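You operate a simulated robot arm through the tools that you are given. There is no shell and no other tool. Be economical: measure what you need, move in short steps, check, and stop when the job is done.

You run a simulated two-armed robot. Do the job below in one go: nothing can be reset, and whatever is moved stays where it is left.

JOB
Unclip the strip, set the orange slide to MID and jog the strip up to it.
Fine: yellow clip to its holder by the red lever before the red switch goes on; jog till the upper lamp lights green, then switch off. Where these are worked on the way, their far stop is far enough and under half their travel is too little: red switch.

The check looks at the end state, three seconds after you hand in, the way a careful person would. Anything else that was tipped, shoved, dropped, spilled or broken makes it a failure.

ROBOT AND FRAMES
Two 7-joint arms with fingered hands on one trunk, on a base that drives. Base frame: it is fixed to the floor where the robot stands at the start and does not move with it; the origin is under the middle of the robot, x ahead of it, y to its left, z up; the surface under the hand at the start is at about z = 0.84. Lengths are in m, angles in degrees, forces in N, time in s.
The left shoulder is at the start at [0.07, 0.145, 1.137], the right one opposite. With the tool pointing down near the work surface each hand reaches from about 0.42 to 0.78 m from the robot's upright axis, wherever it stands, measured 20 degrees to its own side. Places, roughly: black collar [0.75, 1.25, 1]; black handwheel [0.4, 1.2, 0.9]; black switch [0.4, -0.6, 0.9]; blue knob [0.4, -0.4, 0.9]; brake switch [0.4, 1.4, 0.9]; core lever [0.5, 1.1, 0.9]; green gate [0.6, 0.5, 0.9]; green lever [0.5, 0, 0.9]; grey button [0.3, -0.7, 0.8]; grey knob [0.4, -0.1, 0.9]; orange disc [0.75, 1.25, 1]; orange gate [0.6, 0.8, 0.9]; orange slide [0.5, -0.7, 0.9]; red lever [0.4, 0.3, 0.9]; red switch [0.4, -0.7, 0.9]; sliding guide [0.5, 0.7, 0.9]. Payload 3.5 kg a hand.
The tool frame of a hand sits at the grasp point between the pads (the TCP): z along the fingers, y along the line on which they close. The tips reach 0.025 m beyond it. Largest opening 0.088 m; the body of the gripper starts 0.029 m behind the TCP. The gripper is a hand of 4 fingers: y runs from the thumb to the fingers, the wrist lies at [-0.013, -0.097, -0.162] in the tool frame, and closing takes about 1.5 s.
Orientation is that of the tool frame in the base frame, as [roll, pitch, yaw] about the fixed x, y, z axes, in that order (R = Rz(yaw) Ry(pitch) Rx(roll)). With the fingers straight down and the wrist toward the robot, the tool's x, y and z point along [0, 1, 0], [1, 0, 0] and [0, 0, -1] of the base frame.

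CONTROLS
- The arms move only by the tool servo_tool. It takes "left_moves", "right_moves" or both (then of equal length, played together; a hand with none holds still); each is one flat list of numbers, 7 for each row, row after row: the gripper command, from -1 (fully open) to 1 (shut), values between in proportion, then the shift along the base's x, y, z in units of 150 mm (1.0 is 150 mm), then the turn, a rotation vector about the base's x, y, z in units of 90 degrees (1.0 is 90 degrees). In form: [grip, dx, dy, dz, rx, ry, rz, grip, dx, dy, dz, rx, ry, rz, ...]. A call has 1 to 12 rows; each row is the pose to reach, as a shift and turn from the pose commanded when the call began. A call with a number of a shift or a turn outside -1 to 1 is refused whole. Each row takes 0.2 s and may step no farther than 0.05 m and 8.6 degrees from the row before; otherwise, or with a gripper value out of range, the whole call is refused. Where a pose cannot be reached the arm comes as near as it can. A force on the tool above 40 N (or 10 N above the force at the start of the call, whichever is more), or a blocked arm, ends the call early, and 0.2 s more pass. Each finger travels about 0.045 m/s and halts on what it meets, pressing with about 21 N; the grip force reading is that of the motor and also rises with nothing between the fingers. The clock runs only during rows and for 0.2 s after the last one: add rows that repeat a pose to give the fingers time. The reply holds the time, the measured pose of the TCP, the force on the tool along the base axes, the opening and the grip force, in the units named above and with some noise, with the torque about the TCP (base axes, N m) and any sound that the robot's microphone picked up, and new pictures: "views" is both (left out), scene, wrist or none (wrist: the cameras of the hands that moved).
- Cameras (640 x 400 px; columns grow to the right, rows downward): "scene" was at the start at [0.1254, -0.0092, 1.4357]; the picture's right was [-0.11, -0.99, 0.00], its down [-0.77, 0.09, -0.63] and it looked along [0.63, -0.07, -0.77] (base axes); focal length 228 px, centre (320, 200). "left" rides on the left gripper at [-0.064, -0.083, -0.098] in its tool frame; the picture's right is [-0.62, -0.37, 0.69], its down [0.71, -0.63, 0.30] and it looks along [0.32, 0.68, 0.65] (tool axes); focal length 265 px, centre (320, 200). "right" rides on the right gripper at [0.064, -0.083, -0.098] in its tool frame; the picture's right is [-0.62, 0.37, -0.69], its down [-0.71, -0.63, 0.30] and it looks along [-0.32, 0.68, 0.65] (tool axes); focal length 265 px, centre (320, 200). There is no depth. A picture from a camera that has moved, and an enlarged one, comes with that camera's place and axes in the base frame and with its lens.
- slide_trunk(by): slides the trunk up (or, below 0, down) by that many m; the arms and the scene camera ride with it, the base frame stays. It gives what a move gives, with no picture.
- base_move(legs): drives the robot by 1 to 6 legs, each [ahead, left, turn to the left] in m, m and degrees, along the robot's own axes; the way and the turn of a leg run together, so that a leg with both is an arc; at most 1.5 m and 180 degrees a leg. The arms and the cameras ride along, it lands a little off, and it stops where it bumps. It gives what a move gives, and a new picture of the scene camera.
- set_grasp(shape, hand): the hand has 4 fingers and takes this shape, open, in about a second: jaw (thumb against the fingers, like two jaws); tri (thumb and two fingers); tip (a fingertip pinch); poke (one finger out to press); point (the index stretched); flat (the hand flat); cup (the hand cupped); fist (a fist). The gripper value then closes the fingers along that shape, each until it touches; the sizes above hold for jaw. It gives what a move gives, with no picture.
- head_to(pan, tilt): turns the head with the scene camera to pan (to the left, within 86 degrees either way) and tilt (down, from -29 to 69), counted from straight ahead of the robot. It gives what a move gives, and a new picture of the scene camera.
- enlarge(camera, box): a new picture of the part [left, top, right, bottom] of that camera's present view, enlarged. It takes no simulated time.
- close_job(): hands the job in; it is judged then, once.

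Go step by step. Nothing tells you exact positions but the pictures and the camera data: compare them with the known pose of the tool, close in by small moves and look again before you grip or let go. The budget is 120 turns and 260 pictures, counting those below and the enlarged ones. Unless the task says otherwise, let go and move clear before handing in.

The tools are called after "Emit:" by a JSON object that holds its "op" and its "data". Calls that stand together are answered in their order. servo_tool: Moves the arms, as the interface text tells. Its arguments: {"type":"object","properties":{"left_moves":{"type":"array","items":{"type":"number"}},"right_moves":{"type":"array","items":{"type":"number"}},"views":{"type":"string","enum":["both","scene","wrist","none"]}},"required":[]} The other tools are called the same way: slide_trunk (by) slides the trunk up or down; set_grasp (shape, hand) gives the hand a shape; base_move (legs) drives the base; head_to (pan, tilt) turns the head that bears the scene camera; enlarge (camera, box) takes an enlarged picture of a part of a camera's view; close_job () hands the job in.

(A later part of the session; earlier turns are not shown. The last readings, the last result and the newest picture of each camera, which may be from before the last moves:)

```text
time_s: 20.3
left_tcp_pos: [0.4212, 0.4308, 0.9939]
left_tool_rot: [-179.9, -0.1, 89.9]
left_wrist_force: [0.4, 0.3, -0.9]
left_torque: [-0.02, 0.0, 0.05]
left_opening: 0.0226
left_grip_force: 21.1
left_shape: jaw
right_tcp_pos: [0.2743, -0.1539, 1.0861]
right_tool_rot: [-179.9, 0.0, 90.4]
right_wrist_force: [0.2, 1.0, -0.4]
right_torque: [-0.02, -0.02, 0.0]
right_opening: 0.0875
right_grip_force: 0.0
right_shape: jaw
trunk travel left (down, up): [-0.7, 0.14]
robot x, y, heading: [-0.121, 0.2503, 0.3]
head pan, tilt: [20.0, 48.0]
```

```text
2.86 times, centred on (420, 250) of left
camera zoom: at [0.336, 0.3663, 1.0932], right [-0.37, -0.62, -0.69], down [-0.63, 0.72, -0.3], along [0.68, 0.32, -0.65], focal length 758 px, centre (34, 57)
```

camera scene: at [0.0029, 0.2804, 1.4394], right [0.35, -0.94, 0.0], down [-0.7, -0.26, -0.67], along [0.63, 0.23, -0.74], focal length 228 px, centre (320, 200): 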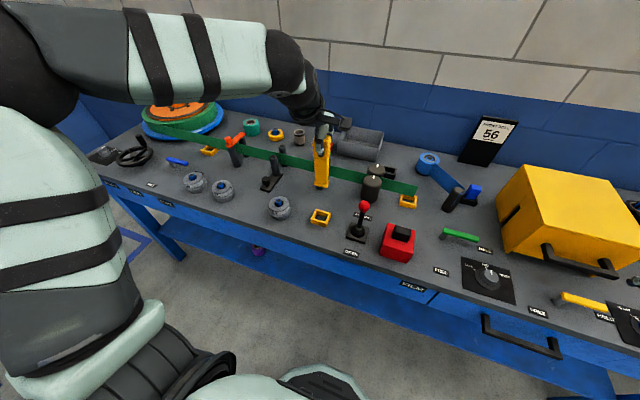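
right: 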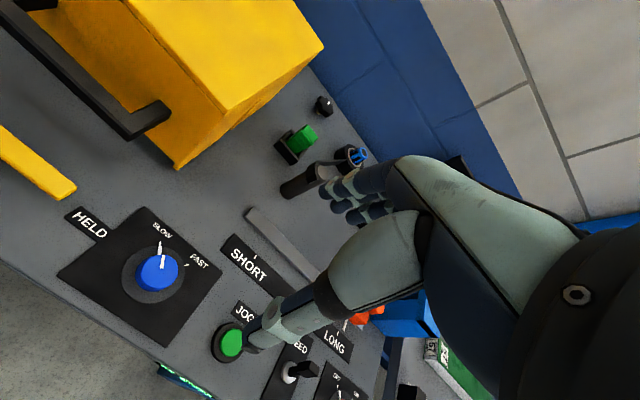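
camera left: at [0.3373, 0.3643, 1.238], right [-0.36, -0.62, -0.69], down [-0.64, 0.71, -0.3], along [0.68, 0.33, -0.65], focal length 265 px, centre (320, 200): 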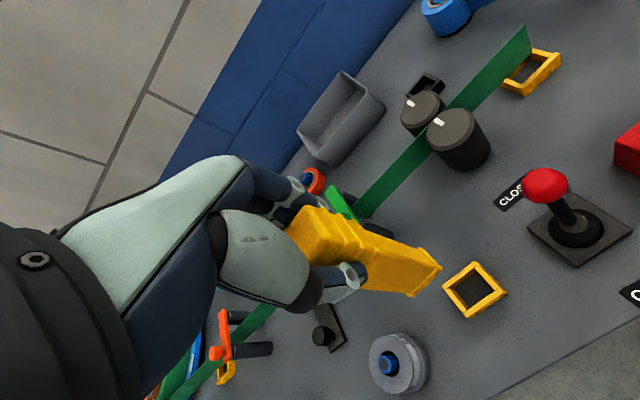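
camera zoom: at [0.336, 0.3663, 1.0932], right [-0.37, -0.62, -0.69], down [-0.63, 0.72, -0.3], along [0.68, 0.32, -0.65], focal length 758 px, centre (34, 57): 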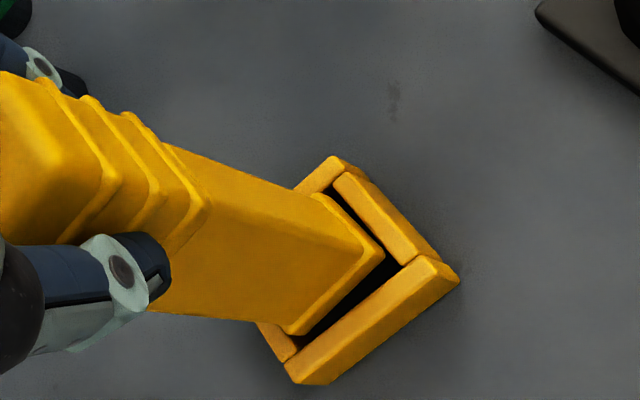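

It is entering the frame cleanly; descending the remaining ~17 mm.

Emit:
{"op": "servo_tool", "data": {"left_moves": [1, 0, 0, -0.05, 0, 0, 0, 1, 0, 0, -0.09, 0, 0, 0, 1, 0, 0, -0.115, 0, 0, 0, 1, 0, 0, -0.115, 0, 0, 0], "views": "none"}}

Emit:
{"op": "enlarge", "data": {"camera": "scene", "box": [285, 180, 355, 235]}}

Emit:
{"op": "enlarge", "data": {"camera": "left", "box": [340, 180, 500, 320]}}

```text
time_s: 21.3
left_tcp_pos: [0.4205, 0.4319, 0.976]
left_tool_rot: [-179.9, 0.0, 89.9]
left_wrist_force: [0.0, 0.6, -1.6]
left_torque: [0.01, -0.01, 0.02]
left_opening: 0.0228
left_grip_force: 20.8
left_shape: jaw
right_tcp_pos: [0.2753, -0.154, 1.0852]
right_tool_rot: [179.9, 0.0, 90.5]
right_wrist_force: [0.0, 0.3, -1.3]
right_torque: [0.01, 0.0, -0.01]
right_opening: 0.0873
right_grip_force: 0.1
right_shape: jaw
trunk travel left (down, up): [-0.7, 0.14]
robot x, y, heading: [-0.1196, 0.2517, 0.4]
head pan, tilt: [20.0, 48.0]
```

```text
7.27 times, centred on (320, 208) of scene
camera zoom: at [0.0034, 0.2797, 1.4394], right [0.35, -0.94, 0.0], down [-0.7, -0.26, -0.67], along [0.63, 0.23, -0.74], focal length 1660 px, centre (320, 146)
```

zoom: 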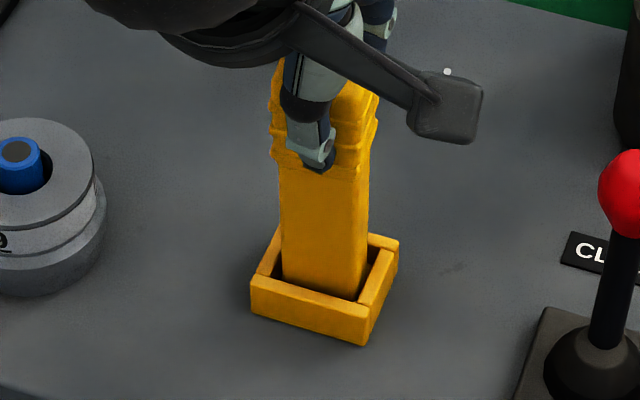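

```text
2.86 times, centred on (420, 250) of left
camera zoom: at [0.3354, 0.3664, 1.0758], right [-0.37, -0.62, -0.69], down [-0.63, 0.72, -0.3], along [0.68, 0.32, -0.65], focal length 758 px, centre (34, 57)
```

zoom: 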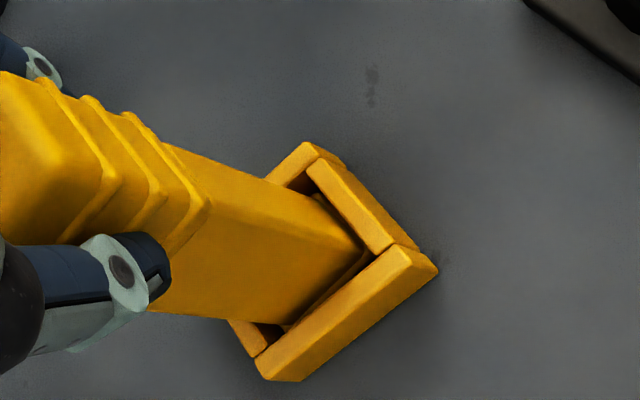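

Inside the holder but still carrying its weight; lowering a few mm to contact.

Emit:
{"op": "servo_tool", "data": {"left_moves": [1, 0, 0, -0.014, 0, 0, 0, 1, 0, 0, -0.014, 0, 0, 0], "views": "none"}}

```text
time_s: 21.9
left_tcp_pos: [0.4209, 0.432, 0.9755]
left_tool_rot: [179.7, 0.1, 89.9]
left_wrist_force: [0.8, 0.4, 6.1]
left_torque: [0.03, 0.02, -0.03]
left_opening: 0.0229
left_grip_force: 21.0
left_shape: jaw
right_tcp_pos: [0.2732, -0.1547, 1.0851]
right_tool_rot: [-180.0, -0.1, 90.4]
right_wrist_force: [0.3, 0.3, -0.5]
right_torque: [0.01, -0.01, 0.04]
right_opening: 0.0876
right_grip_force: 0.0
right_shape: jaw
trunk travel left (down, up): [-0.7, 0.14]
robot x, y, heading: [-0.1233, 0.2533, 0.7]
head pan, tilt: [20.0, 48.0]
```

Contact with the floor is felt (6 N). Releasing and then lifting straight up.

Emit:
{"op": "servo_tool", "data": {"left_moves": [0.5, 0, 0, 0.007, 0, 0, 0, 0, 0, 0, 0.007, 0, 0, 0, -0.5, 0, 0, 0.007, 0, 0, 0, -1, 0, 0, 0.007, 0, 0, 0, -1, 0, 0, 0.007, 0, 0, 0, -1, 0, 0, 0.007, 0, 0, 0, -1, 0, 0, 0.007, 0, 0, 0], "views": "wrist"}}

Emit:
{"op": "servo_tool", "data": {"left_moves": [-1, 0, 0, 0.2, 0, 0, 0, -1, 0, 0, 0.5, 0, 0, 0, -1, 0, 0, 0.8, 0, 0, 0, -1, 0, 0, 1, 0, 0, 0], "views": "both"}}

Emit:
{"op": "enlarge", "data": {"camera": "scene", "box": [240, 120, 400, 240]}}

```text
time_s: 23.5
left_tcp_pos: [0.4207, 0.4315, 0.9764]
left_tool_rot: [-179.9, 0.0, 89.9]
left_wrist_force: [0.4, -0.6, -1.1]
left_torque: [-0.02, -0.03, -0.02]
left_opening: 0.0877
left_grip_force: 0.1
left_shape: jaw
right_tcp_pos: [0.2732, -0.1545, 1.085]
right_tool_rot: [180.0, -0.1, 90.4]
right_wrist_force: [0.1, 0.5, 0.0]
right_torque: [0.0, 0.01, -0.01]
right_opening: 0.0875
right_grip_force: 0.1
right_shape: jaw
trunk travel left (down, up): [-0.7, 0.14]
robot x, y, heading: [-0.1226, 0.252, 0.6]
head pan, tilt: [20.0, 48.0]
camera left: at [0.3357, 0.366, 1.0749], right [-0.37, -0.62, -0.69], down [-0.63, 0.72, -0.3], along [0.68, 0.32, -0.65], focal length 265 px, centre (320, 200)
```

left: 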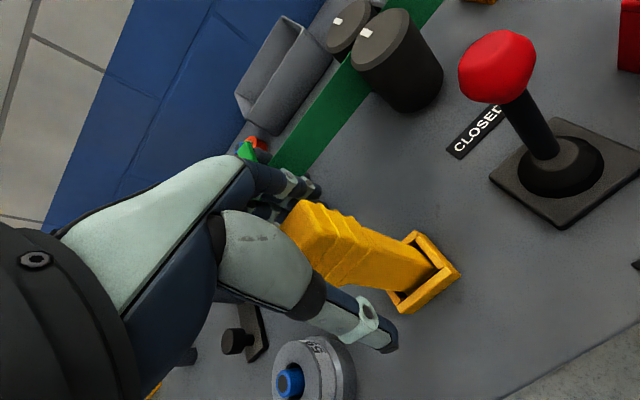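

```text
time_s: 24.5
left_tcp_pos: [0.4196, 0.4323, 1.1274]
left_tool_rot: [-180.0, 0.1, 89.8]
left_wrist_force: [0.2, -0.3, -0.1]
left_torque: [-0.02, -0.04, 0.02]
left_opening: 0.0876
left_grip_force: 0.1
left_shape: jaw
right_tcp_pos: [0.274, -0.1556, 1.0843]
right_tool_rot: [-180.0, 0.1, 90.4]
right_wrist_force: [-0.9, 0.6, -0.7]
right_torque: [0.04, 0.01, 0.03]
right_opening: 0.0876
right_grip_force: 0.1
right_shape: jaw
trunk travel left (down, up): [-0.7, 0.14]
robot x, y, heading: [-0.1174, 0.2534, 0.5]
head pan, tilt: [20.0, 48.0]
camera scene: at [0.0025, 0.2792, 1.4394], right [0.35, -0.94, 0.0], down [-0.7, -0.26, -0.67], along [0.63, 0.23, -0.74], focal length 228 px, centre (320, 200)
camera left: at [0.3347, 0.367, 1.2267], right [-0.37, -0.62, -0.69], down [-0.63, 0.72, -0.3], along [0.68, 0.32, -0.65], focal length 265 px, centre (320, 200)
```

scene: 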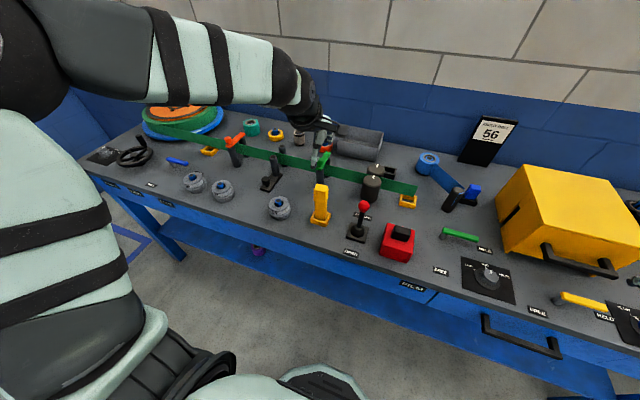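
left: 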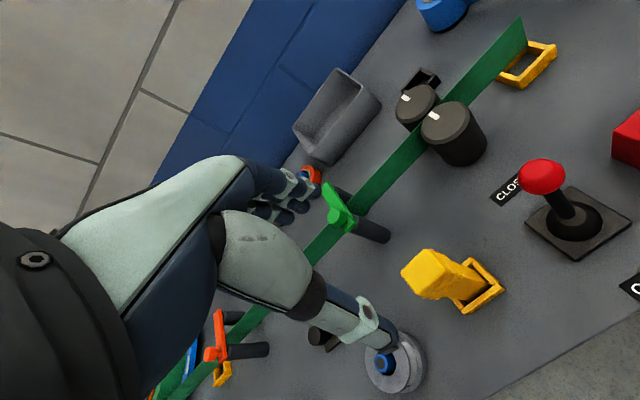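

```text
3.33 times, centred on (320, 180) of scene
camera zoom: at [0.0025, 0.2792, 1.4394], right [0.35, -0.94, 0.0], down [-0.7, -0.26, -0.67], along [0.63, 0.23, -0.74], focal length 761 px, centre (320, 267)
```

zoom: 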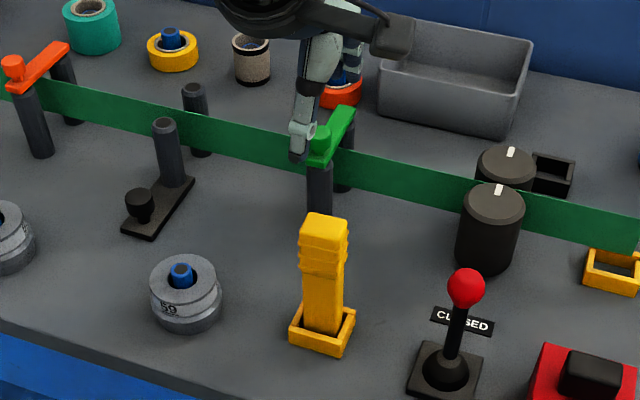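

Clip is in its holder, upright. Now driving to the right to work on the slide and switches with the right hand.

Emit:
{"op": "base_move", "data": {"legs": [[-0.03, 0, -0.4], [0, -0.72, 0]]}}

Emit:
{"op": "head_to", "data": {"pan": -20, "tilt": 45}}

Emit:
{"op": "enlarge", "data": {"camera": "scene", "box": [220, 120, 460, 270]}}

```text
time_s: 28.9
left_tcp_pos: [0.3935, -0.2989, 1.1279]
left_tool_rot: [-179.9, 0.0, 89.7]
left_wrist_force: [-0.6, -0.4, -0.5]
left_torque: [0.02, -0.03, -0.02]
left_opening: 0.0877
left_grip_force: 0.1
left_shape: jaw
right_tcp_pos: [0.2457, -0.8861, 1.085]
right_tool_rot: [-180.0, 0.0, 90.3]
right_wrist_force: [0.6, 0.4, 0.1]
right_torque: [0.0, 0.0, -0.01]
right_opening: 0.0876
right_grip_force: 0.1
right_shape: jaw
trunk travel left (down, up): [-0.7, 0.14]
robot x, y, heading: [-0.1479, -0.4758, 0.3]
head pan, tilt: [20.0, 48.0]
camera scene: at [-0.0245, -0.4509, 1.4394], right [0.35, -0.94, 0.0], down [-0.7, -0.26, -0.67], along [0.63, 0.23, -0.74], focal length 228 px, centre (320, 200)
```

scene: 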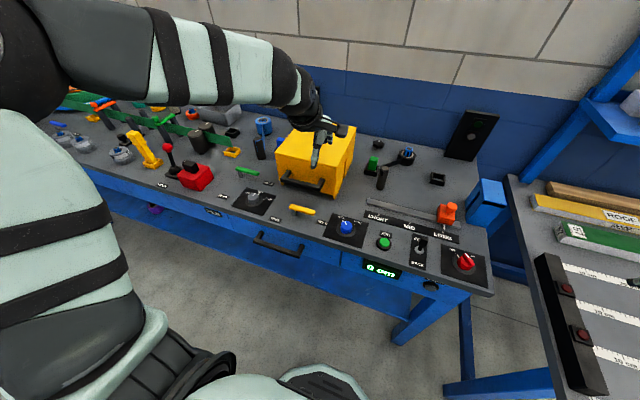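

```text
time_s: 29.9
left_tcp_pos: [0.3938, -0.3, 1.1271]
left_tool_rot: [180.0, 0.0, 89.9]
left_wrist_force: [-0.6, 0.2, -0.4]
left_torque: [0.01, 0.01, -0.02]
left_opening: 0.0877
left_grip_force: 0.1
left_shape: jaw
right_tcp_pos: [0.2458, -0.8849, 1.0857]
right_tool_rot: [180.0, 0.0, 90.2]
right_wrist_force: [-0.2, -0.4, 0.5]
right_torque: [-0.02, 0.02, 0.02]
right_opening: 0.0876
right_grip_force: 0.0
right_shape: jaw
trunk travel left (down, up): [-0.7, 0.14]
robot x, y, heading: [-0.1462, -0.4744, 0.1]
head pan, tilt: [-20.0, 45.0]
camera scene: at [-0.0218, -0.5061, 1.4436], right [-0.34, -0.94, 0.0], down [-0.67, 0.24, -0.71], along [0.67, -0.24, -0.71], focal length 228 px, centre (320, 200)
```

scene: 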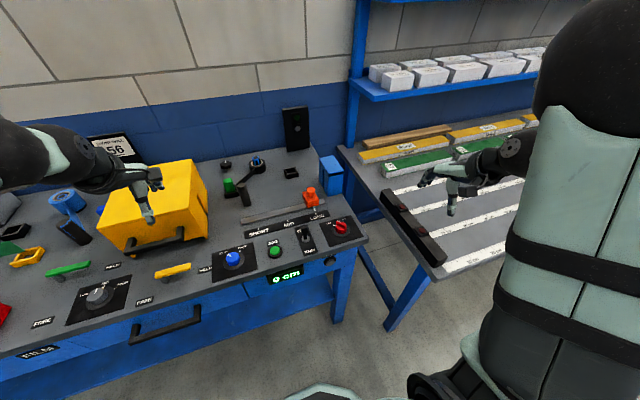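

```text
2.67 times, centred on (340, 195) of scene
camera zoom: at [-0.0218, -0.5061, 1.4436], right [-0.34, -0.94, 0.0], down [-0.67, 0.24, -0.71], along [0.67, -0.24, -0.71], focal length 609 px, centre (267, 213)
```

zoom: 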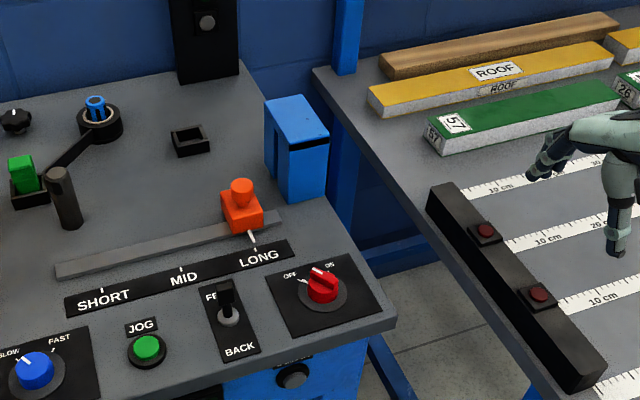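

Emit:
{"op": "enlarge", "data": {"camera": "scene", "box": [210, 180, 370, 290]}}

Emit:
{"op": "enlarge", "data": {"camera": "scene", "box": [270, 170, 370, 250]}}

Emit:
{"op": "enlarge", "data": {"camera": "scene", "box": [250, 90, 350, 170]}}

```text
3.64 times, centred on (290, 235) of scene
camera zoom: at [-0.0218, -0.5061, 1.4436], right [-0.34, -0.94, 0.0], down [-0.67, 0.24, -0.71], along [0.67, -0.24, -0.71], focal length 830 px, centre (429, 73)
```

zoom: 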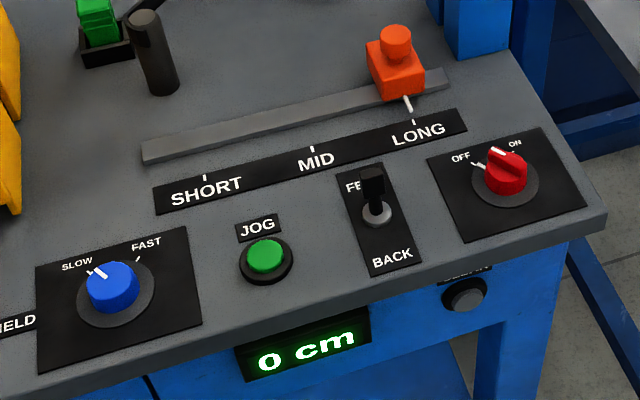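

```text
5.00 times, centred on (320, 210) of scene
camera zoom: at [-0.0218, -0.5061, 1.4436], right [-0.34, -0.94, 0.0], down [-0.67, 0.24, -0.71], along [0.67, -0.24, -0.71], focal length 1141 px, centre (320, 150)
```

zoom: 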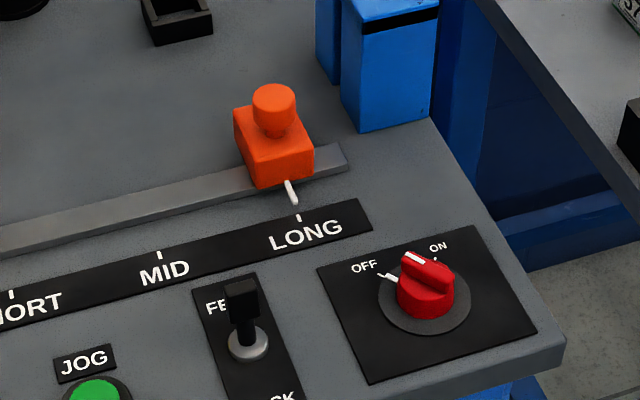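

```text
5.00 times, centred on (300, 130) of scene
camera zoom: at [-0.0218, -0.5061, 1.4436], right [-0.34, -0.94, 0.0], down [-0.67, 0.24, -0.71], along [0.67, -0.24, -0.71], focal length 1141 px, centre (420, 550)
```

zoom: 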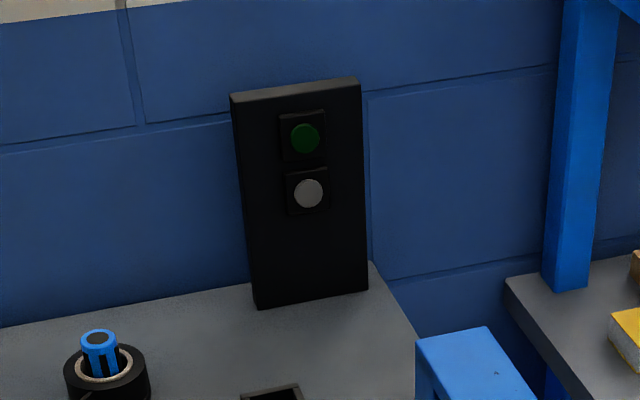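

Ticks are at x≈0.484, y≈−0.473/−0.573/−0.675, slide knob at ≈(0.525,−0.673,0.90). Bringing the right hand over for a closer look.

Emit:
{"op": "servo_tool", "data": {"right_moves": [-1, 0.2, 0.2, 0, 0, 0, 0, -1, 0.4, 0.4, 0, 0, 0, 0, -1, 0.6, 0.6, 0, 0, 0, 0, -1, 0.8, 0.8, 0, 0, 0, 0, -1, 1, 1, 0, 0, 0, 0], "views": "none"}}

Emit:
{"op": "servo_tool", "data": {"right_moves": [-1, 0.2, 0.2, 0, 0, 0, 0, -1, 0.3, 0.35, 0, 0, 0, 0, -1, 0.3, 0.35, 0, 0, 0, 0]}}

Emit:
{"op": "enlarge", "data": {"camera": "scene", "box": [210, 180, 370, 290]}}

```text
time_s: 31.1
left_tcp_pos: [0.3955, -0.2991, 1.1269]
left_tool_rot: [-179.9, 0.0, 89.8]
left_wrist_force: [0.7, 0.0, -0.5]
left_torque: [0.01, 0.01, -0.01]
left_opening: 0.0877
left_grip_force: 0.0
left_shape: jaw
right_tcp_pos: [0.3961, -0.7347, 1.0833]
right_tool_rot: [-180.0, 0.0, 90.3]
right_wrist_force: [-0.7, -0.1, -0.3]
right_torque: [0.0, 0.01, -0.04]
right_opening: 0.0876
right_grip_force: 0.0
right_shape: jaw
trunk travel left (down, up): [-0.7, 0.14]
robot x, y, heading: [-0.1486, -0.4767, -0.0]
head pan, tilt: [-20.0, 45.0]
```

```text
time_s: 31.9
left_tcp_pos: [0.3936, -0.3013, 1.1274]
left_tool_rot: [180.0, -0.1, 89.8]
left_wrist_force: [0.1, -0.2, -0.4]
left_torque: [0.0, -0.01, 0.03]
left_opening: 0.0877
left_grip_force: 0.1
left_shape: jaw
right_tcp_pos: [0.4398, -0.6833, 1.0846]
right_tool_rot: [-179.9, 0.1, 90.3]
right_wrist_force: [-1.4, -0.4, -0.1]
right_torque: [-0.01, 0.02, -0.02]
right_opening: 0.0873
right_grip_force: 0.1
right_shape: jaw
trunk travel left (down, up): [-0.7, 0.14]
robot x, y, heading: [-0.1513, -0.4773, 0.5]
head pan, tilt: [-20.0, 45.0]
camera scene: at [-0.0228, -0.5073, 1.4437], right [-0.34, -0.94, 0.0], down [-0.67, 0.24, -0.71], along [0.67, -0.24, -0.71], focal length 228 px, centre (320, 200)
camera right: at [0.3558, -0.6191, 1.1836], right [0.37, -0.62, 0.69], down [-0.63, -0.72, -0.31], along [0.69, -0.32, -0.65], focal length 265 px, centre (320, 200)
```

scene: 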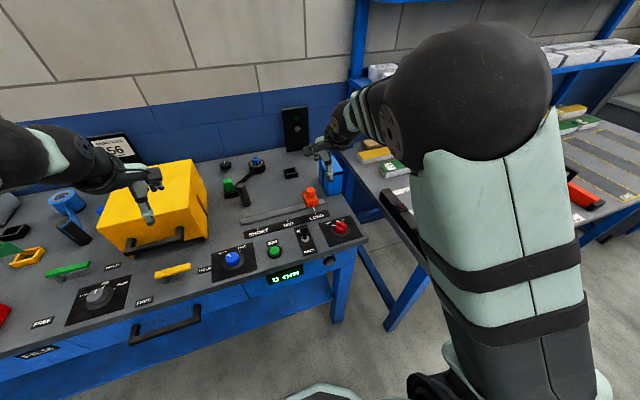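
right: 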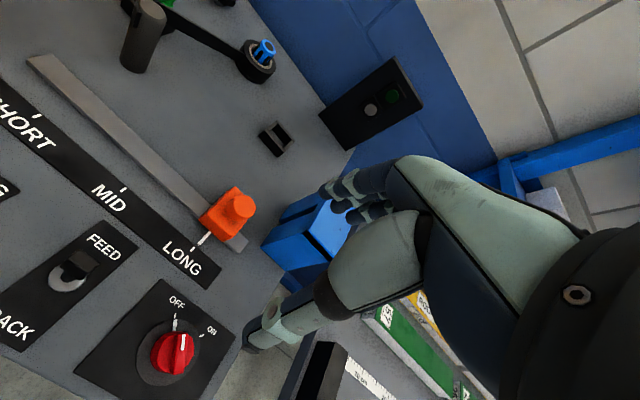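

```text
3.64 times, centred on (290, 235) of scene
camera zoom: at [-0.0228, -0.5073, 1.4437], right [-0.34, -0.94, 0.0], down [-0.67, 0.24, -0.71], along [0.67, -0.24, -0.71], focal length 830 px, centre (429, 73)
```

zoom: 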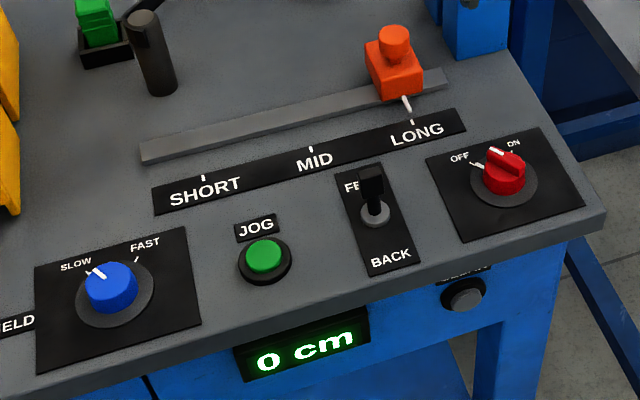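

Emit:
{"op": "enlarge", "data": {"camera": "right", "box": [40, 180, 280, 380]}}

Emit:
{"op": "enlarge", "data": {"camera": "scene", "box": [300, 235, 350, 275]}}

```text
2.00 times, centred on (160, 280) of right
camera zoom: at [0.3558, -0.6191, 1.1836], right [0.37, -0.62, 0.69], down [-0.63, -0.72, -0.31], along [0.69, -0.32, -0.65], focal length 531 px, centre (640, 40)
```

zoom: 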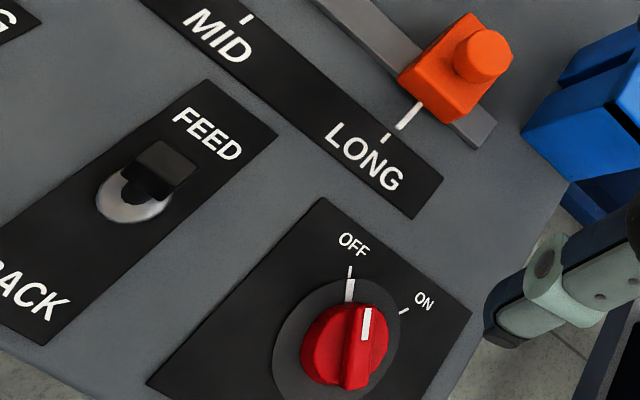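

```text
10.00 times, centred on (325, 255) of scene
camera zoom: at [-0.0228, -0.5073, 1.4437], right [-0.34, -0.94, 0.0], down [-0.67, 0.24, -0.71], along [0.67, -0.24, -0.71], focal length 2282 px, centre (270, -350)
```

zoom: 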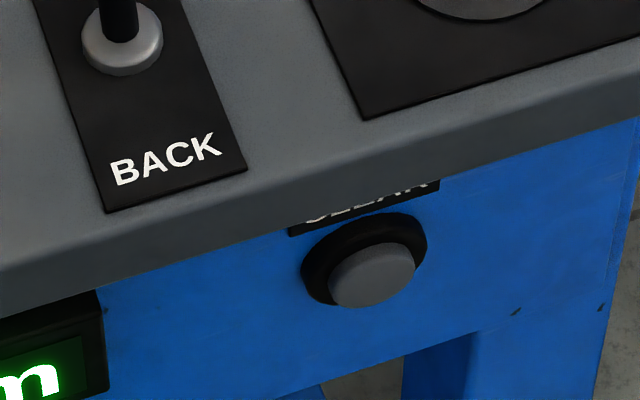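

The red switch's mark is at OFF, FEED is selected, knob is SLOW. The slide knob triangulates to (0.530, −0.670, 0.915); moving above it.

Emit:
{"op": "servo_tool", "data": {"right_moves": [-1, 0.3, 0.05, -0.1, 0, 0, 0, -1, 0.6, 0.085, -0.15, 0, 0, 0, -1, 0.6, 0.085, -0.4, 0, 0, 0, -1, 0.6, 0.085, -0.63, 0, 0, 0, -1, 0.6, 0.085, -0.63, 0, 0, 0]}}

Emit:
{"op": "enlarge", "data": {"camera": "right", "box": [160, 160, 360, 320]}}

Emit:
{"op": "enlarge", "data": {"camera": "scene", "box": [260, 140, 360, 220]}}

```text
time_s: 33.1
left_tcp_pos: [0.3936, -0.3006, 1.1264]
left_tool_rot: [-180.0, 0.0, 89.7]
left_wrist_force: [-0.6, -0.4, 0.7]
left_torque: [-0.02, 0.02, -0.02]
left_opening: 0.0879
left_grip_force: 0.0
left_shape: jaw
right_tcp_pos: [0.5315, -0.6703, 0.9876]
right_tool_rot: [-180.0, 0.1, 90.3]
right_wrist_force: [0.0, 0.2, -0.6]
right_torque: [0.01, -0.02, 0.01]
right_opening: 0.0877
right_grip_force: 0.2
right_shape: jaw
trunk travel left (down, up): [-0.7, 0.14]
robot x, y, heading: [-0.1447, -0.4794, 0.4]
head pan, tilt: [-20.0, 45.0]
camera scene: at [-0.0219, -0.5064, 1.4436], right [-0.34, -0.94, 0.0], down [-0.67, 0.24, -0.71], along [0.67, -0.24, -0.71], focal length 228 px, centre (320, 200)
camera right: at [0.4477, -0.6062, 1.0869], right [0.37, -0.62, 0.69], down [-0.63, -0.72, -0.3], along [0.69, -0.32, -0.65], focal length 265 px, centre (320, 200)
```

scene: 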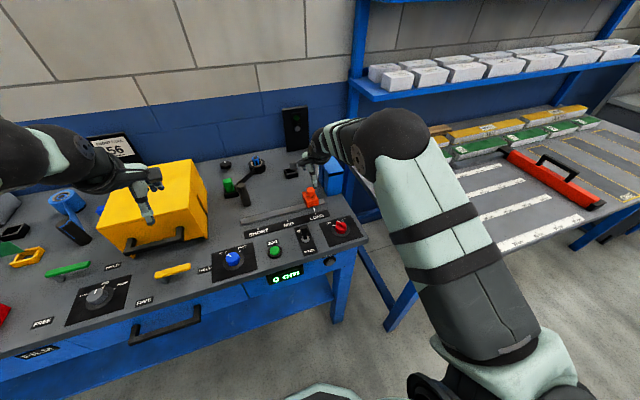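
right: 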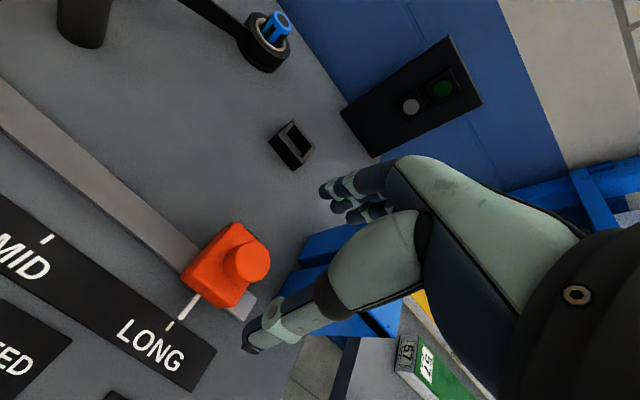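

```text
2.50 times, centred on (260, 240) of right
camera zoom: at [0.4477, -0.6062, 1.0869], right [0.37, -0.62, 0.69], down [-0.63, -0.72, -0.3], along [0.69, -0.32, -0.65], focal length 664 px, centre (470, 100)
```

zoom: 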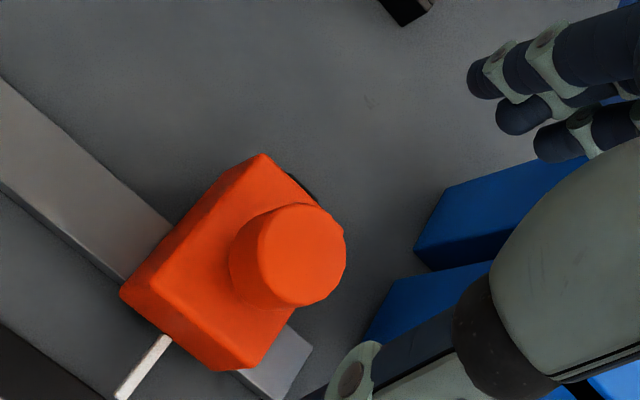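

```text
5.00 times, centred on (310, 180) of scene
camera zoom: at [-0.0219, -0.5064, 1.4436], right [-0.34, -0.94, 0.0], down [-0.67, 0.24, -0.71], along [0.67, -0.24, -0.71], focal length 1141 px, centre (370, 300)
```

zoom: 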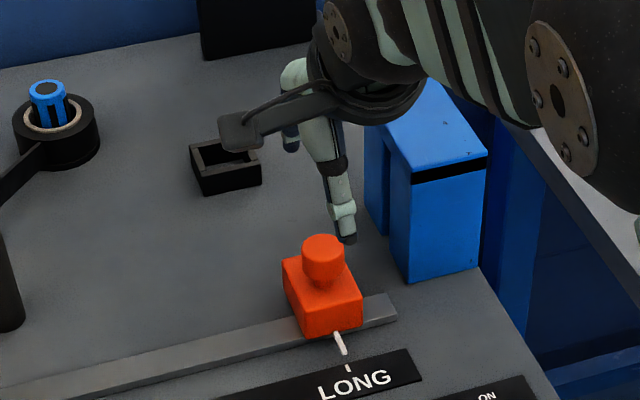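

Knob refined to ≈(0.536, −0.671, 0.91). Descending over it and gripping.

Emit:
{"op": "servo_tool", "data": {"right_moves": [-1, 0.027, 0, -0.2, 0, 0, 0, -1, 0.027, 0, -0.42, 0, 0, 0, -1, 0.027, 0, -0.42, 0, 0, 0]}}

Emit:
{"op": "enlarge", "data": {"camera": "scene", "box": [260, 140, 360, 220]}}

Emit:
{"op": "enlarge", "data": {"camera": "right", "box": [160, 160, 360, 320]}}

```text
time_s: 34.0
left_tcp_pos: [0.3943, -0.3006, 1.1271]
left_tool_rot: [180.0, 0.1, 89.8]
left_wrist_force: [-0.3, 0.2, -0.6]
left_torque: [0.0, 0.0, 0.0]
left_opening: 0.0876
left_grip_force: 0.0
left_shape: jaw
right_tcp_pos: [0.5341, -0.6703, 0.9257]
right_tool_rot: [180.0, 0.0, 90.3]
right_wrist_force: [-0.1, -0.7, -1.0]
right_torque: [-0.03, -0.02, 0.02]
right_opening: 0.0879
right_grip_force: 0.2
right_shape: jaw
trunk travel left (down, up): [-0.7, 0.14]
robot x, y, heading: [-0.1485, -0.4767, 0.3]
head pan, tilt: [-20.0, 45.0]
camera scene: at [-0.0226, -0.506, 1.4437], right [-0.34, -0.94, 0.0], down [-0.67, 0.24, -0.71], along [0.67, -0.24, -0.71], focal length 228 px, centre (320, 200)
camera right: at [0.4499, -0.6066, 1.0248], right [0.37, -0.62, 0.69], down [-0.63, -0.72, -0.3], along [0.69, -0.32, -0.65], focal length 265 px, centre (320, 200)
```

scene: 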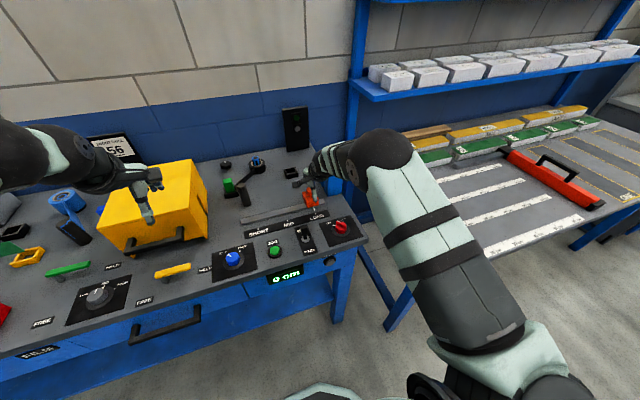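
right: 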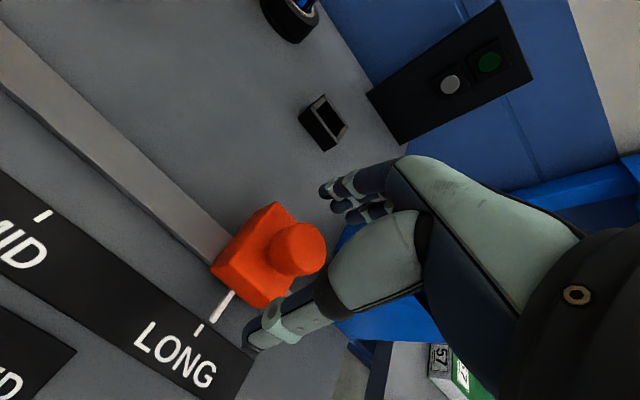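

```text
5.00 times, centred on (310, 180) of scene
camera zoom: at [-0.0226, -0.506, 1.4437], right [-0.34, -0.94, 0.0], down [-0.67, 0.24, -0.71], along [0.67, -0.24, -0.71], focal length 1141 px, centre (370, 300)
```

zoom: 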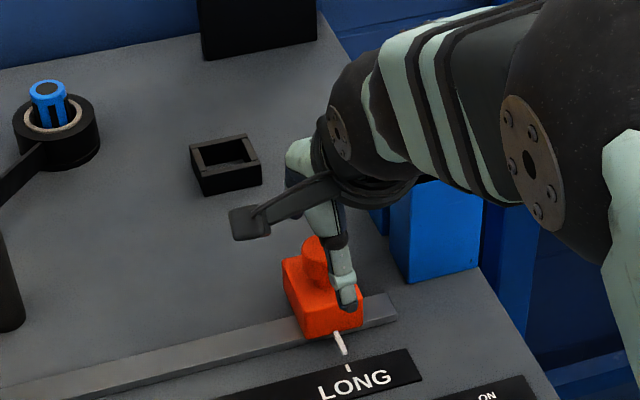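

```text
2.50 times, centred on (260, 240) of right
camera zoom: at [0.4499, -0.6066, 1.0248], right [0.37, -0.62, 0.69], down [-0.63, -0.72, -0.3], along [0.69, -0.32, -0.65], focal length 664 px, centre (470, 100)
```

zoom: 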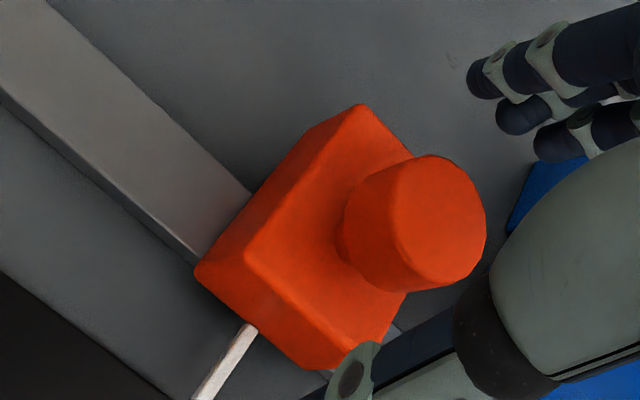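

Emit:
{"op": "servo_tool", "data": {"right_moves": [-0.6, 0, 0.02, -0.02, 0, 0, 0, -0.2, 0, 0.02, -0.02, 0, 0, 0, 0.2, 0, 0.02, -0.02, 0, 0, 0, 0.6, 0, 0.02, -0.02, 0, 0, 0, 1, 0, 0.02, -0.02, 0, 0, 0, 1, 0, 0.02, -0.02, 0, 0, 0, 1, 0, 0.02, -0.02, 0, 0, 0, 1, 0, 0.02, -0.02, 0, 0, 0], "views": "wrist"}}

Emit:
{"op": "enlarge", "data": {"camera": "scene", "box": [260, 140, 360, 220]}}

```text
time_s: 35.8
left_tcp_pos: [0.3933, -0.2997, 1.1263]
left_tool_rot: [-179.9, 0.0, 89.8]
left_wrist_force: [0.5, -0.1, -0.9]
left_torque: [0.0, -0.03, 0.0]
left_opening: 0.0878
left_grip_force: 0.0
left_shape: jaw
right_tcp_pos: [0.5331, -0.6665, 0.9228]
right_tool_rot: [-179.9, 0.1, 90.4]
right_wrist_force: [-2.6, 0.5, -2.1]
right_torque: [0.03, 0.03, -0.01]
right_opening: 0.0228
right_grip_force: 20.9
right_shape: jaw
trunk travel left (down, up): [-0.7, 0.14]
robot x, y, heading: [-0.1498, -0.4818, 0.3]
head pan, tilt: [-20.0, 45.0]
camera right: at [0.4498, -0.6036, 1.0219], right [0.37, -0.62, 0.69], down [-0.63, -0.72, -0.3], along [0.68, -0.32, -0.65], focal length 265 px, centre (320, 200)
```

right: 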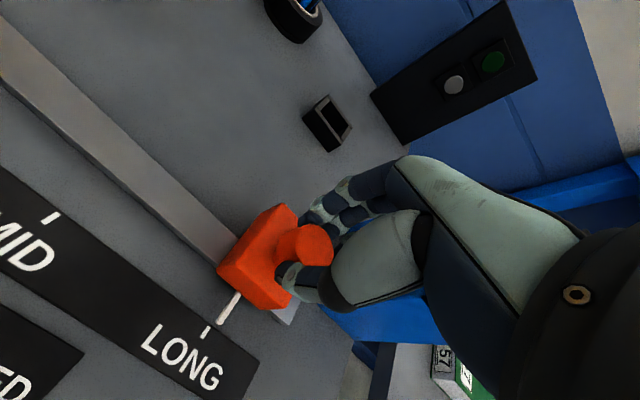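

```text
5.00 times, centred on (310, 180) of scene
camera zoom: at [-0.022, -0.5062, 1.4436], right [-0.34, -0.94, 0.0], down [-0.67, 0.24, -0.71], along [0.67, -0.24, -0.71], focal length 1141 px, centre (370, 300)
```

zoom: 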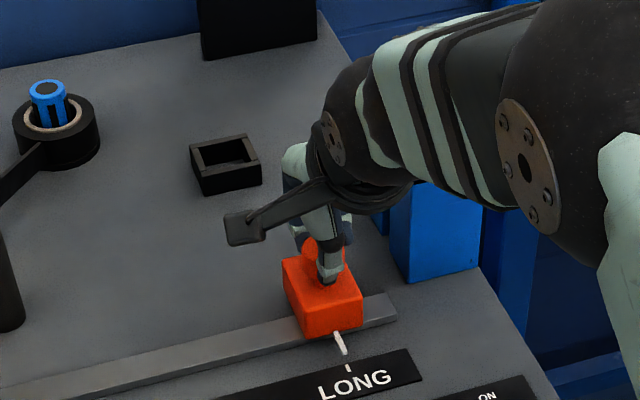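

Knob is held. Sliding +0.09 m first toward MID.

Emit:
{"op": "servo_tool", "data": {"right_moves": [1, 0, 0.12, 0, 0, 0, 0, 1, 0, 0.24, 0, 0, 0, 0, 1, 0, 0.36, 0, 0, 0, 0, 1, 0, 0.48, 0, 0, 0, 0, 1, 0, 0.6, 0, 0, 0, 0, 1, 0, 0.6, 0, 0, 0, 0], "views": "wrist"}}

Emit:
{"op": "enlarge", "data": {"camera": "scene", "box": [250, 170, 330, 230]}}

Emit:
{"op": "enlarge", "data": {"camera": "right", "box": [140, 220, 320, 370]}}

```text
time_s: 37.1
left_tcp_pos: [0.3938, -0.2988, 1.1261]
left_tool_rot: [-179.9, -0.1, 89.8]
left_wrist_force: [0.3, -0.2, -0.5]
left_torque: [0.0, -0.01, 0.01]
left_opening: 0.0878
left_grip_force: 0.0
left_shape: jaw
right_tcp_pos: [0.5342, -0.5766, 0.9225]
right_tool_rot: [-179.9, -0.1, 90.5]
right_wrist_force: [-3.1, 2.5, -6.0]
right_torque: [0.01, 0.06, 0.03]
right_opening: 0.0225
right_grip_force: 21.3
right_shape: jaw
trunk travel left (down, up): [-0.7, 0.14]
robot x, y, heading: [-0.1465, -0.4806, 0.2]
head pan, tilt: [-20.0, 45.0]
camera right: at [0.4503, -0.5132, 1.0224], right [0.37, -0.62, 0.69], down [-0.63, -0.72, -0.3], along [0.68, -0.32, -0.66], focal length 265 px, centre (320, 200)
```

right: 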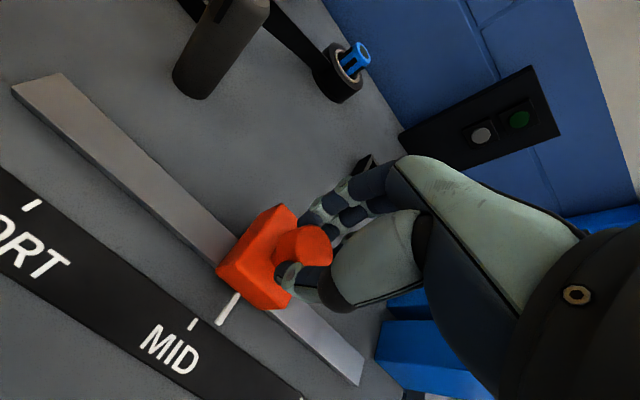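

```text
6.67 times, centred on (290, 200) of scene
camera zoom: at [-0.0216, -0.5058, 1.4436], right [-0.34, -0.94, 0.0], down [-0.67, 0.24, -0.71], along [0.67, -0.24, -0.71], focal length 1522 px, centre (520, 200)
```

zoom: 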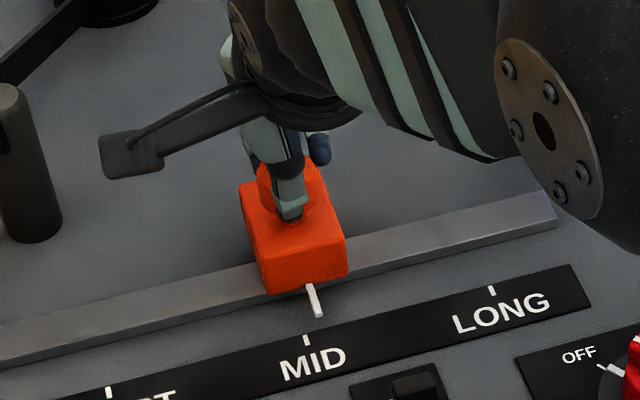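

```text
2.67 times, centred on (230, 295) of right
camera zoom: at [0.4503, -0.5132, 1.0224], right [0.37, -0.62, 0.69], down [-0.63, -0.72, -0.3], along [0.68, -0.32, -0.66], focal length 708 px, centre (560, -53)
```

zoom: 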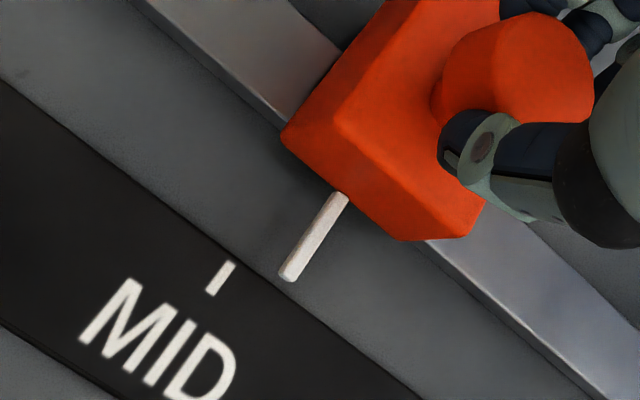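

Pointer is about 7–8 mm short of the MID tick; nudging.

Emit:
{"op": "servo_tool", "data": {"right_moves": [1, 0, 0.047, 0, 0, 0, 0, 1, 0, 0.047, 0, 0, 0, 0], "views": "none"}}

Emit:
{"op": "enlarge", "data": {"camera": "scene", "box": [250, 170, 330, 230]}}

Emit:
{"op": "enlarge", "data": {"camera": "right", "box": [140, 220, 320, 370]}}

```text
time_s: 37.8
left_tcp_pos: [0.3934, -0.2986, 1.1265]
left_tool_rot: [180.0, 0.1, 89.8]
left_wrist_force: [-0.3, 0.0, -0.4]
left_torque: [0.02, 0.0, -0.02]
left_opening: 0.0877
left_grip_force: 0.1
left_shape: jaw
right_tcp_pos: [0.5352, -0.5727, 0.9234]
right_tool_rot: [-179.9, 0.0, 90.3]
right_wrist_force: [-4.6, -1.0, -6.6]
right_torque: [0.03, 0.08, -0.03]
right_opening: 0.0222
right_grip_force: 21.0
right_shape: jaw
trunk travel left (down, up): [-0.7, 0.14]
robot x, y, heading: [-0.1451, -0.4793, 0.4]
head pan, tilt: [-20.0, 45.0]
```

```text
6.67 times, centred on (290, 200) of scene
camera zoom: at [-0.0218, -0.5062, 1.4436], right [-0.34, -0.94, 0.0], down [-0.67, 0.24, -0.71], along [0.67, -0.24, -0.71], focal length 1522 px, centre (520, 200)
```

zoom: 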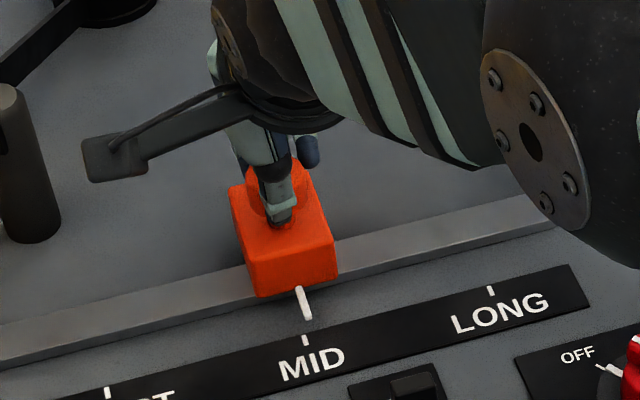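

```text
2.67 times, centred on (230, 295) of right
camera zoom: at [0.4504, -0.5075, 1.0224], right [0.37, -0.62, 0.69], down [-0.63, -0.72, -0.3], along [0.68, -0.32, -0.65], focal length 708 px, centre (560, -53)
```

zoom: 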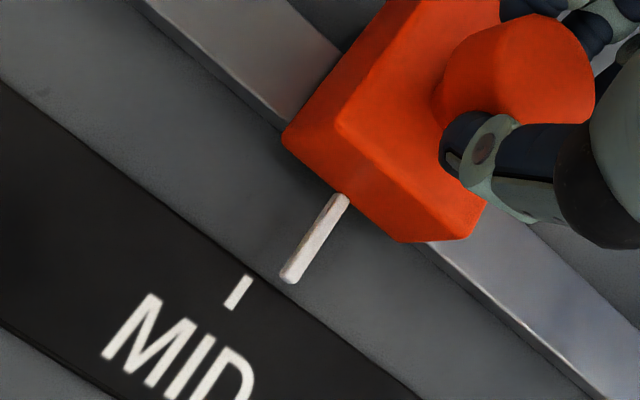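

About 2–3 mm still to go.

Emit:
{"op": "servo_tool", "data": {"right_moves": [1, 0, 0.019, 0, 0, 0, 0, 1, 0, 0.019, 0, 0, 0, 0], "views": "none"}}

Emit:
{"op": "enlarge", "data": {"camera": "scene", "box": [250, 170, 330, 230]}}

```text
time_s: 38.4
left_tcp_pos: [0.393, -0.3005, 1.1264]
left_tool_rot: [180.0, -0.1, 89.8]
left_wrist_force: [-0.7, -0.7, -0.9]
left_torque: [-0.02, 0.02, -0.02]
left_opening: 0.0877
left_grip_force: 0.1
left_shape: jaw
right_tcp_pos: [0.5347, -0.5689, 0.9234]
right_tool_rot: [-179.8, 0.1, 90.4]
right_wrist_force: [-5.9, -1.3, -7.7]
right_torque: [-0.01, 0.12, -0.05]
right_opening: 0.022
right_grip_force: 21.0
right_shape: jaw
trunk travel left (down, up): [-0.7, 0.14]
robot x, y, heading: [-0.1459, -0.4768, 0.3]
head pan, tilt: [-20.0, 45.0]
```

```text
6.67 times, centred on (290, 200) of scene
camera zoom: at [-0.0216, -0.5066, 1.4435], right [-0.34, -0.94, 0.0], down [-0.67, 0.24, -0.71], along [0.67, -0.24, -0.71], focal length 1522 px, centre (520, 200)
```

zoom: 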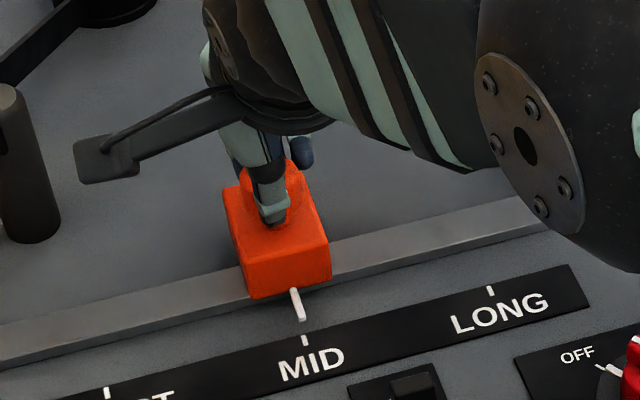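

Aligned to about a millimetre. One tiny nudge, then release and rise.

Emit:
{"op": "servo_tool", "data": {"right_moves": [1, 0, 0.008, 0, 0, 0, 0, 1, 0, 0.008, 0, 0, 0, 0, 0.5, 0, 0.008, 0, 0, 0, 0, 0, 0, 0.008, 0, 0, 0, 0, -0.5, 0, 0.008, 0, 0, 0, 0, -1, 0, 0.008, 0, 0, 0, 0, -1, 0, 0.008, 0, 0, 0, 0, -1, 0, 0.008, 0, 0, 0, 0, -1, 0, 0.008, 0.2, 0, 0, 0, -1, 0, 0.008, 0.5, 0, 0, 0, -1, 0, 0.008, 0.8, 0, 0, 0, -1, 0, 0.008, 0.8, 0, 0, 0], "views": "none"}}

Emit:
{"op": "enlarge", "data": {"camera": "scene", "box": [250, 170, 330, 230]}}

Emit:
{"op": "enlarge", "data": {"camera": "right", "box": [140, 200, 320, 350]}}

```text
time_s: 41.0
left_tcp_pos: [0.3939, -0.3, 1.1263]
left_tool_rot: [180.0, -0.1, 89.8]
left_wrist_force: [-0.2, 0.3, 0.1]
left_torque: [-0.04, 0.01, 0.02]
left_opening: 0.0879
left_grip_force: 0.0
left_shape: jaw
right_tcp_pos: [0.5344, -0.569, 1.0453]
right_tool_rot: [-179.9, -0.1, 90.3]
right_wrist_force: [0.7, 0.2, -0.1]
right_torque: [0.01, 0.01, -0.03]
right_opening: 0.0877
right_grip_force: 0.1
right_shape: jaw
trunk travel left (down, up): [-0.7, 0.14]
robot x, y, heading: [-0.1487, -0.4741, 0.2]
head pan, tilt: [-20.0, 45.0]
```

```text
6.67 times, centred on (290, 200) of scene
camera zoom: at [-0.0211, -0.5063, 1.4435], right [-0.34, -0.94, 0.0], down [-0.67, 0.24, -0.71], along [0.67, -0.24, -0.71], focal length 1522 px, centre (520, 200)
```

zoom: 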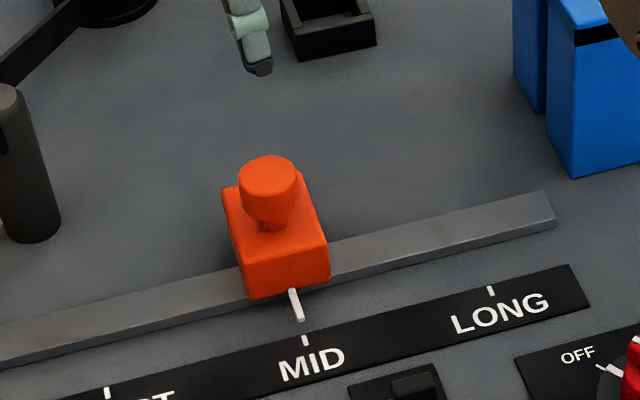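

```text
2.67 times, centred on (230, 275) of right
camera zoom: at [0.4507, -0.5048, 1.1443], right [0.37, -0.62, 0.69], down [-0.63, -0.72, -0.3], along [0.68, -0.32, -0.65], focal length 708 px, centre (560, 0)
```

zoom: 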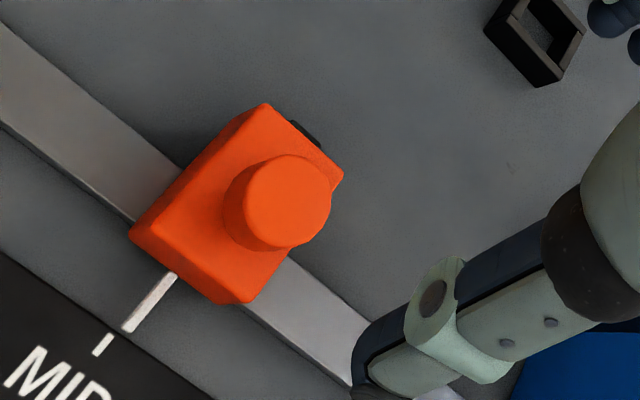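

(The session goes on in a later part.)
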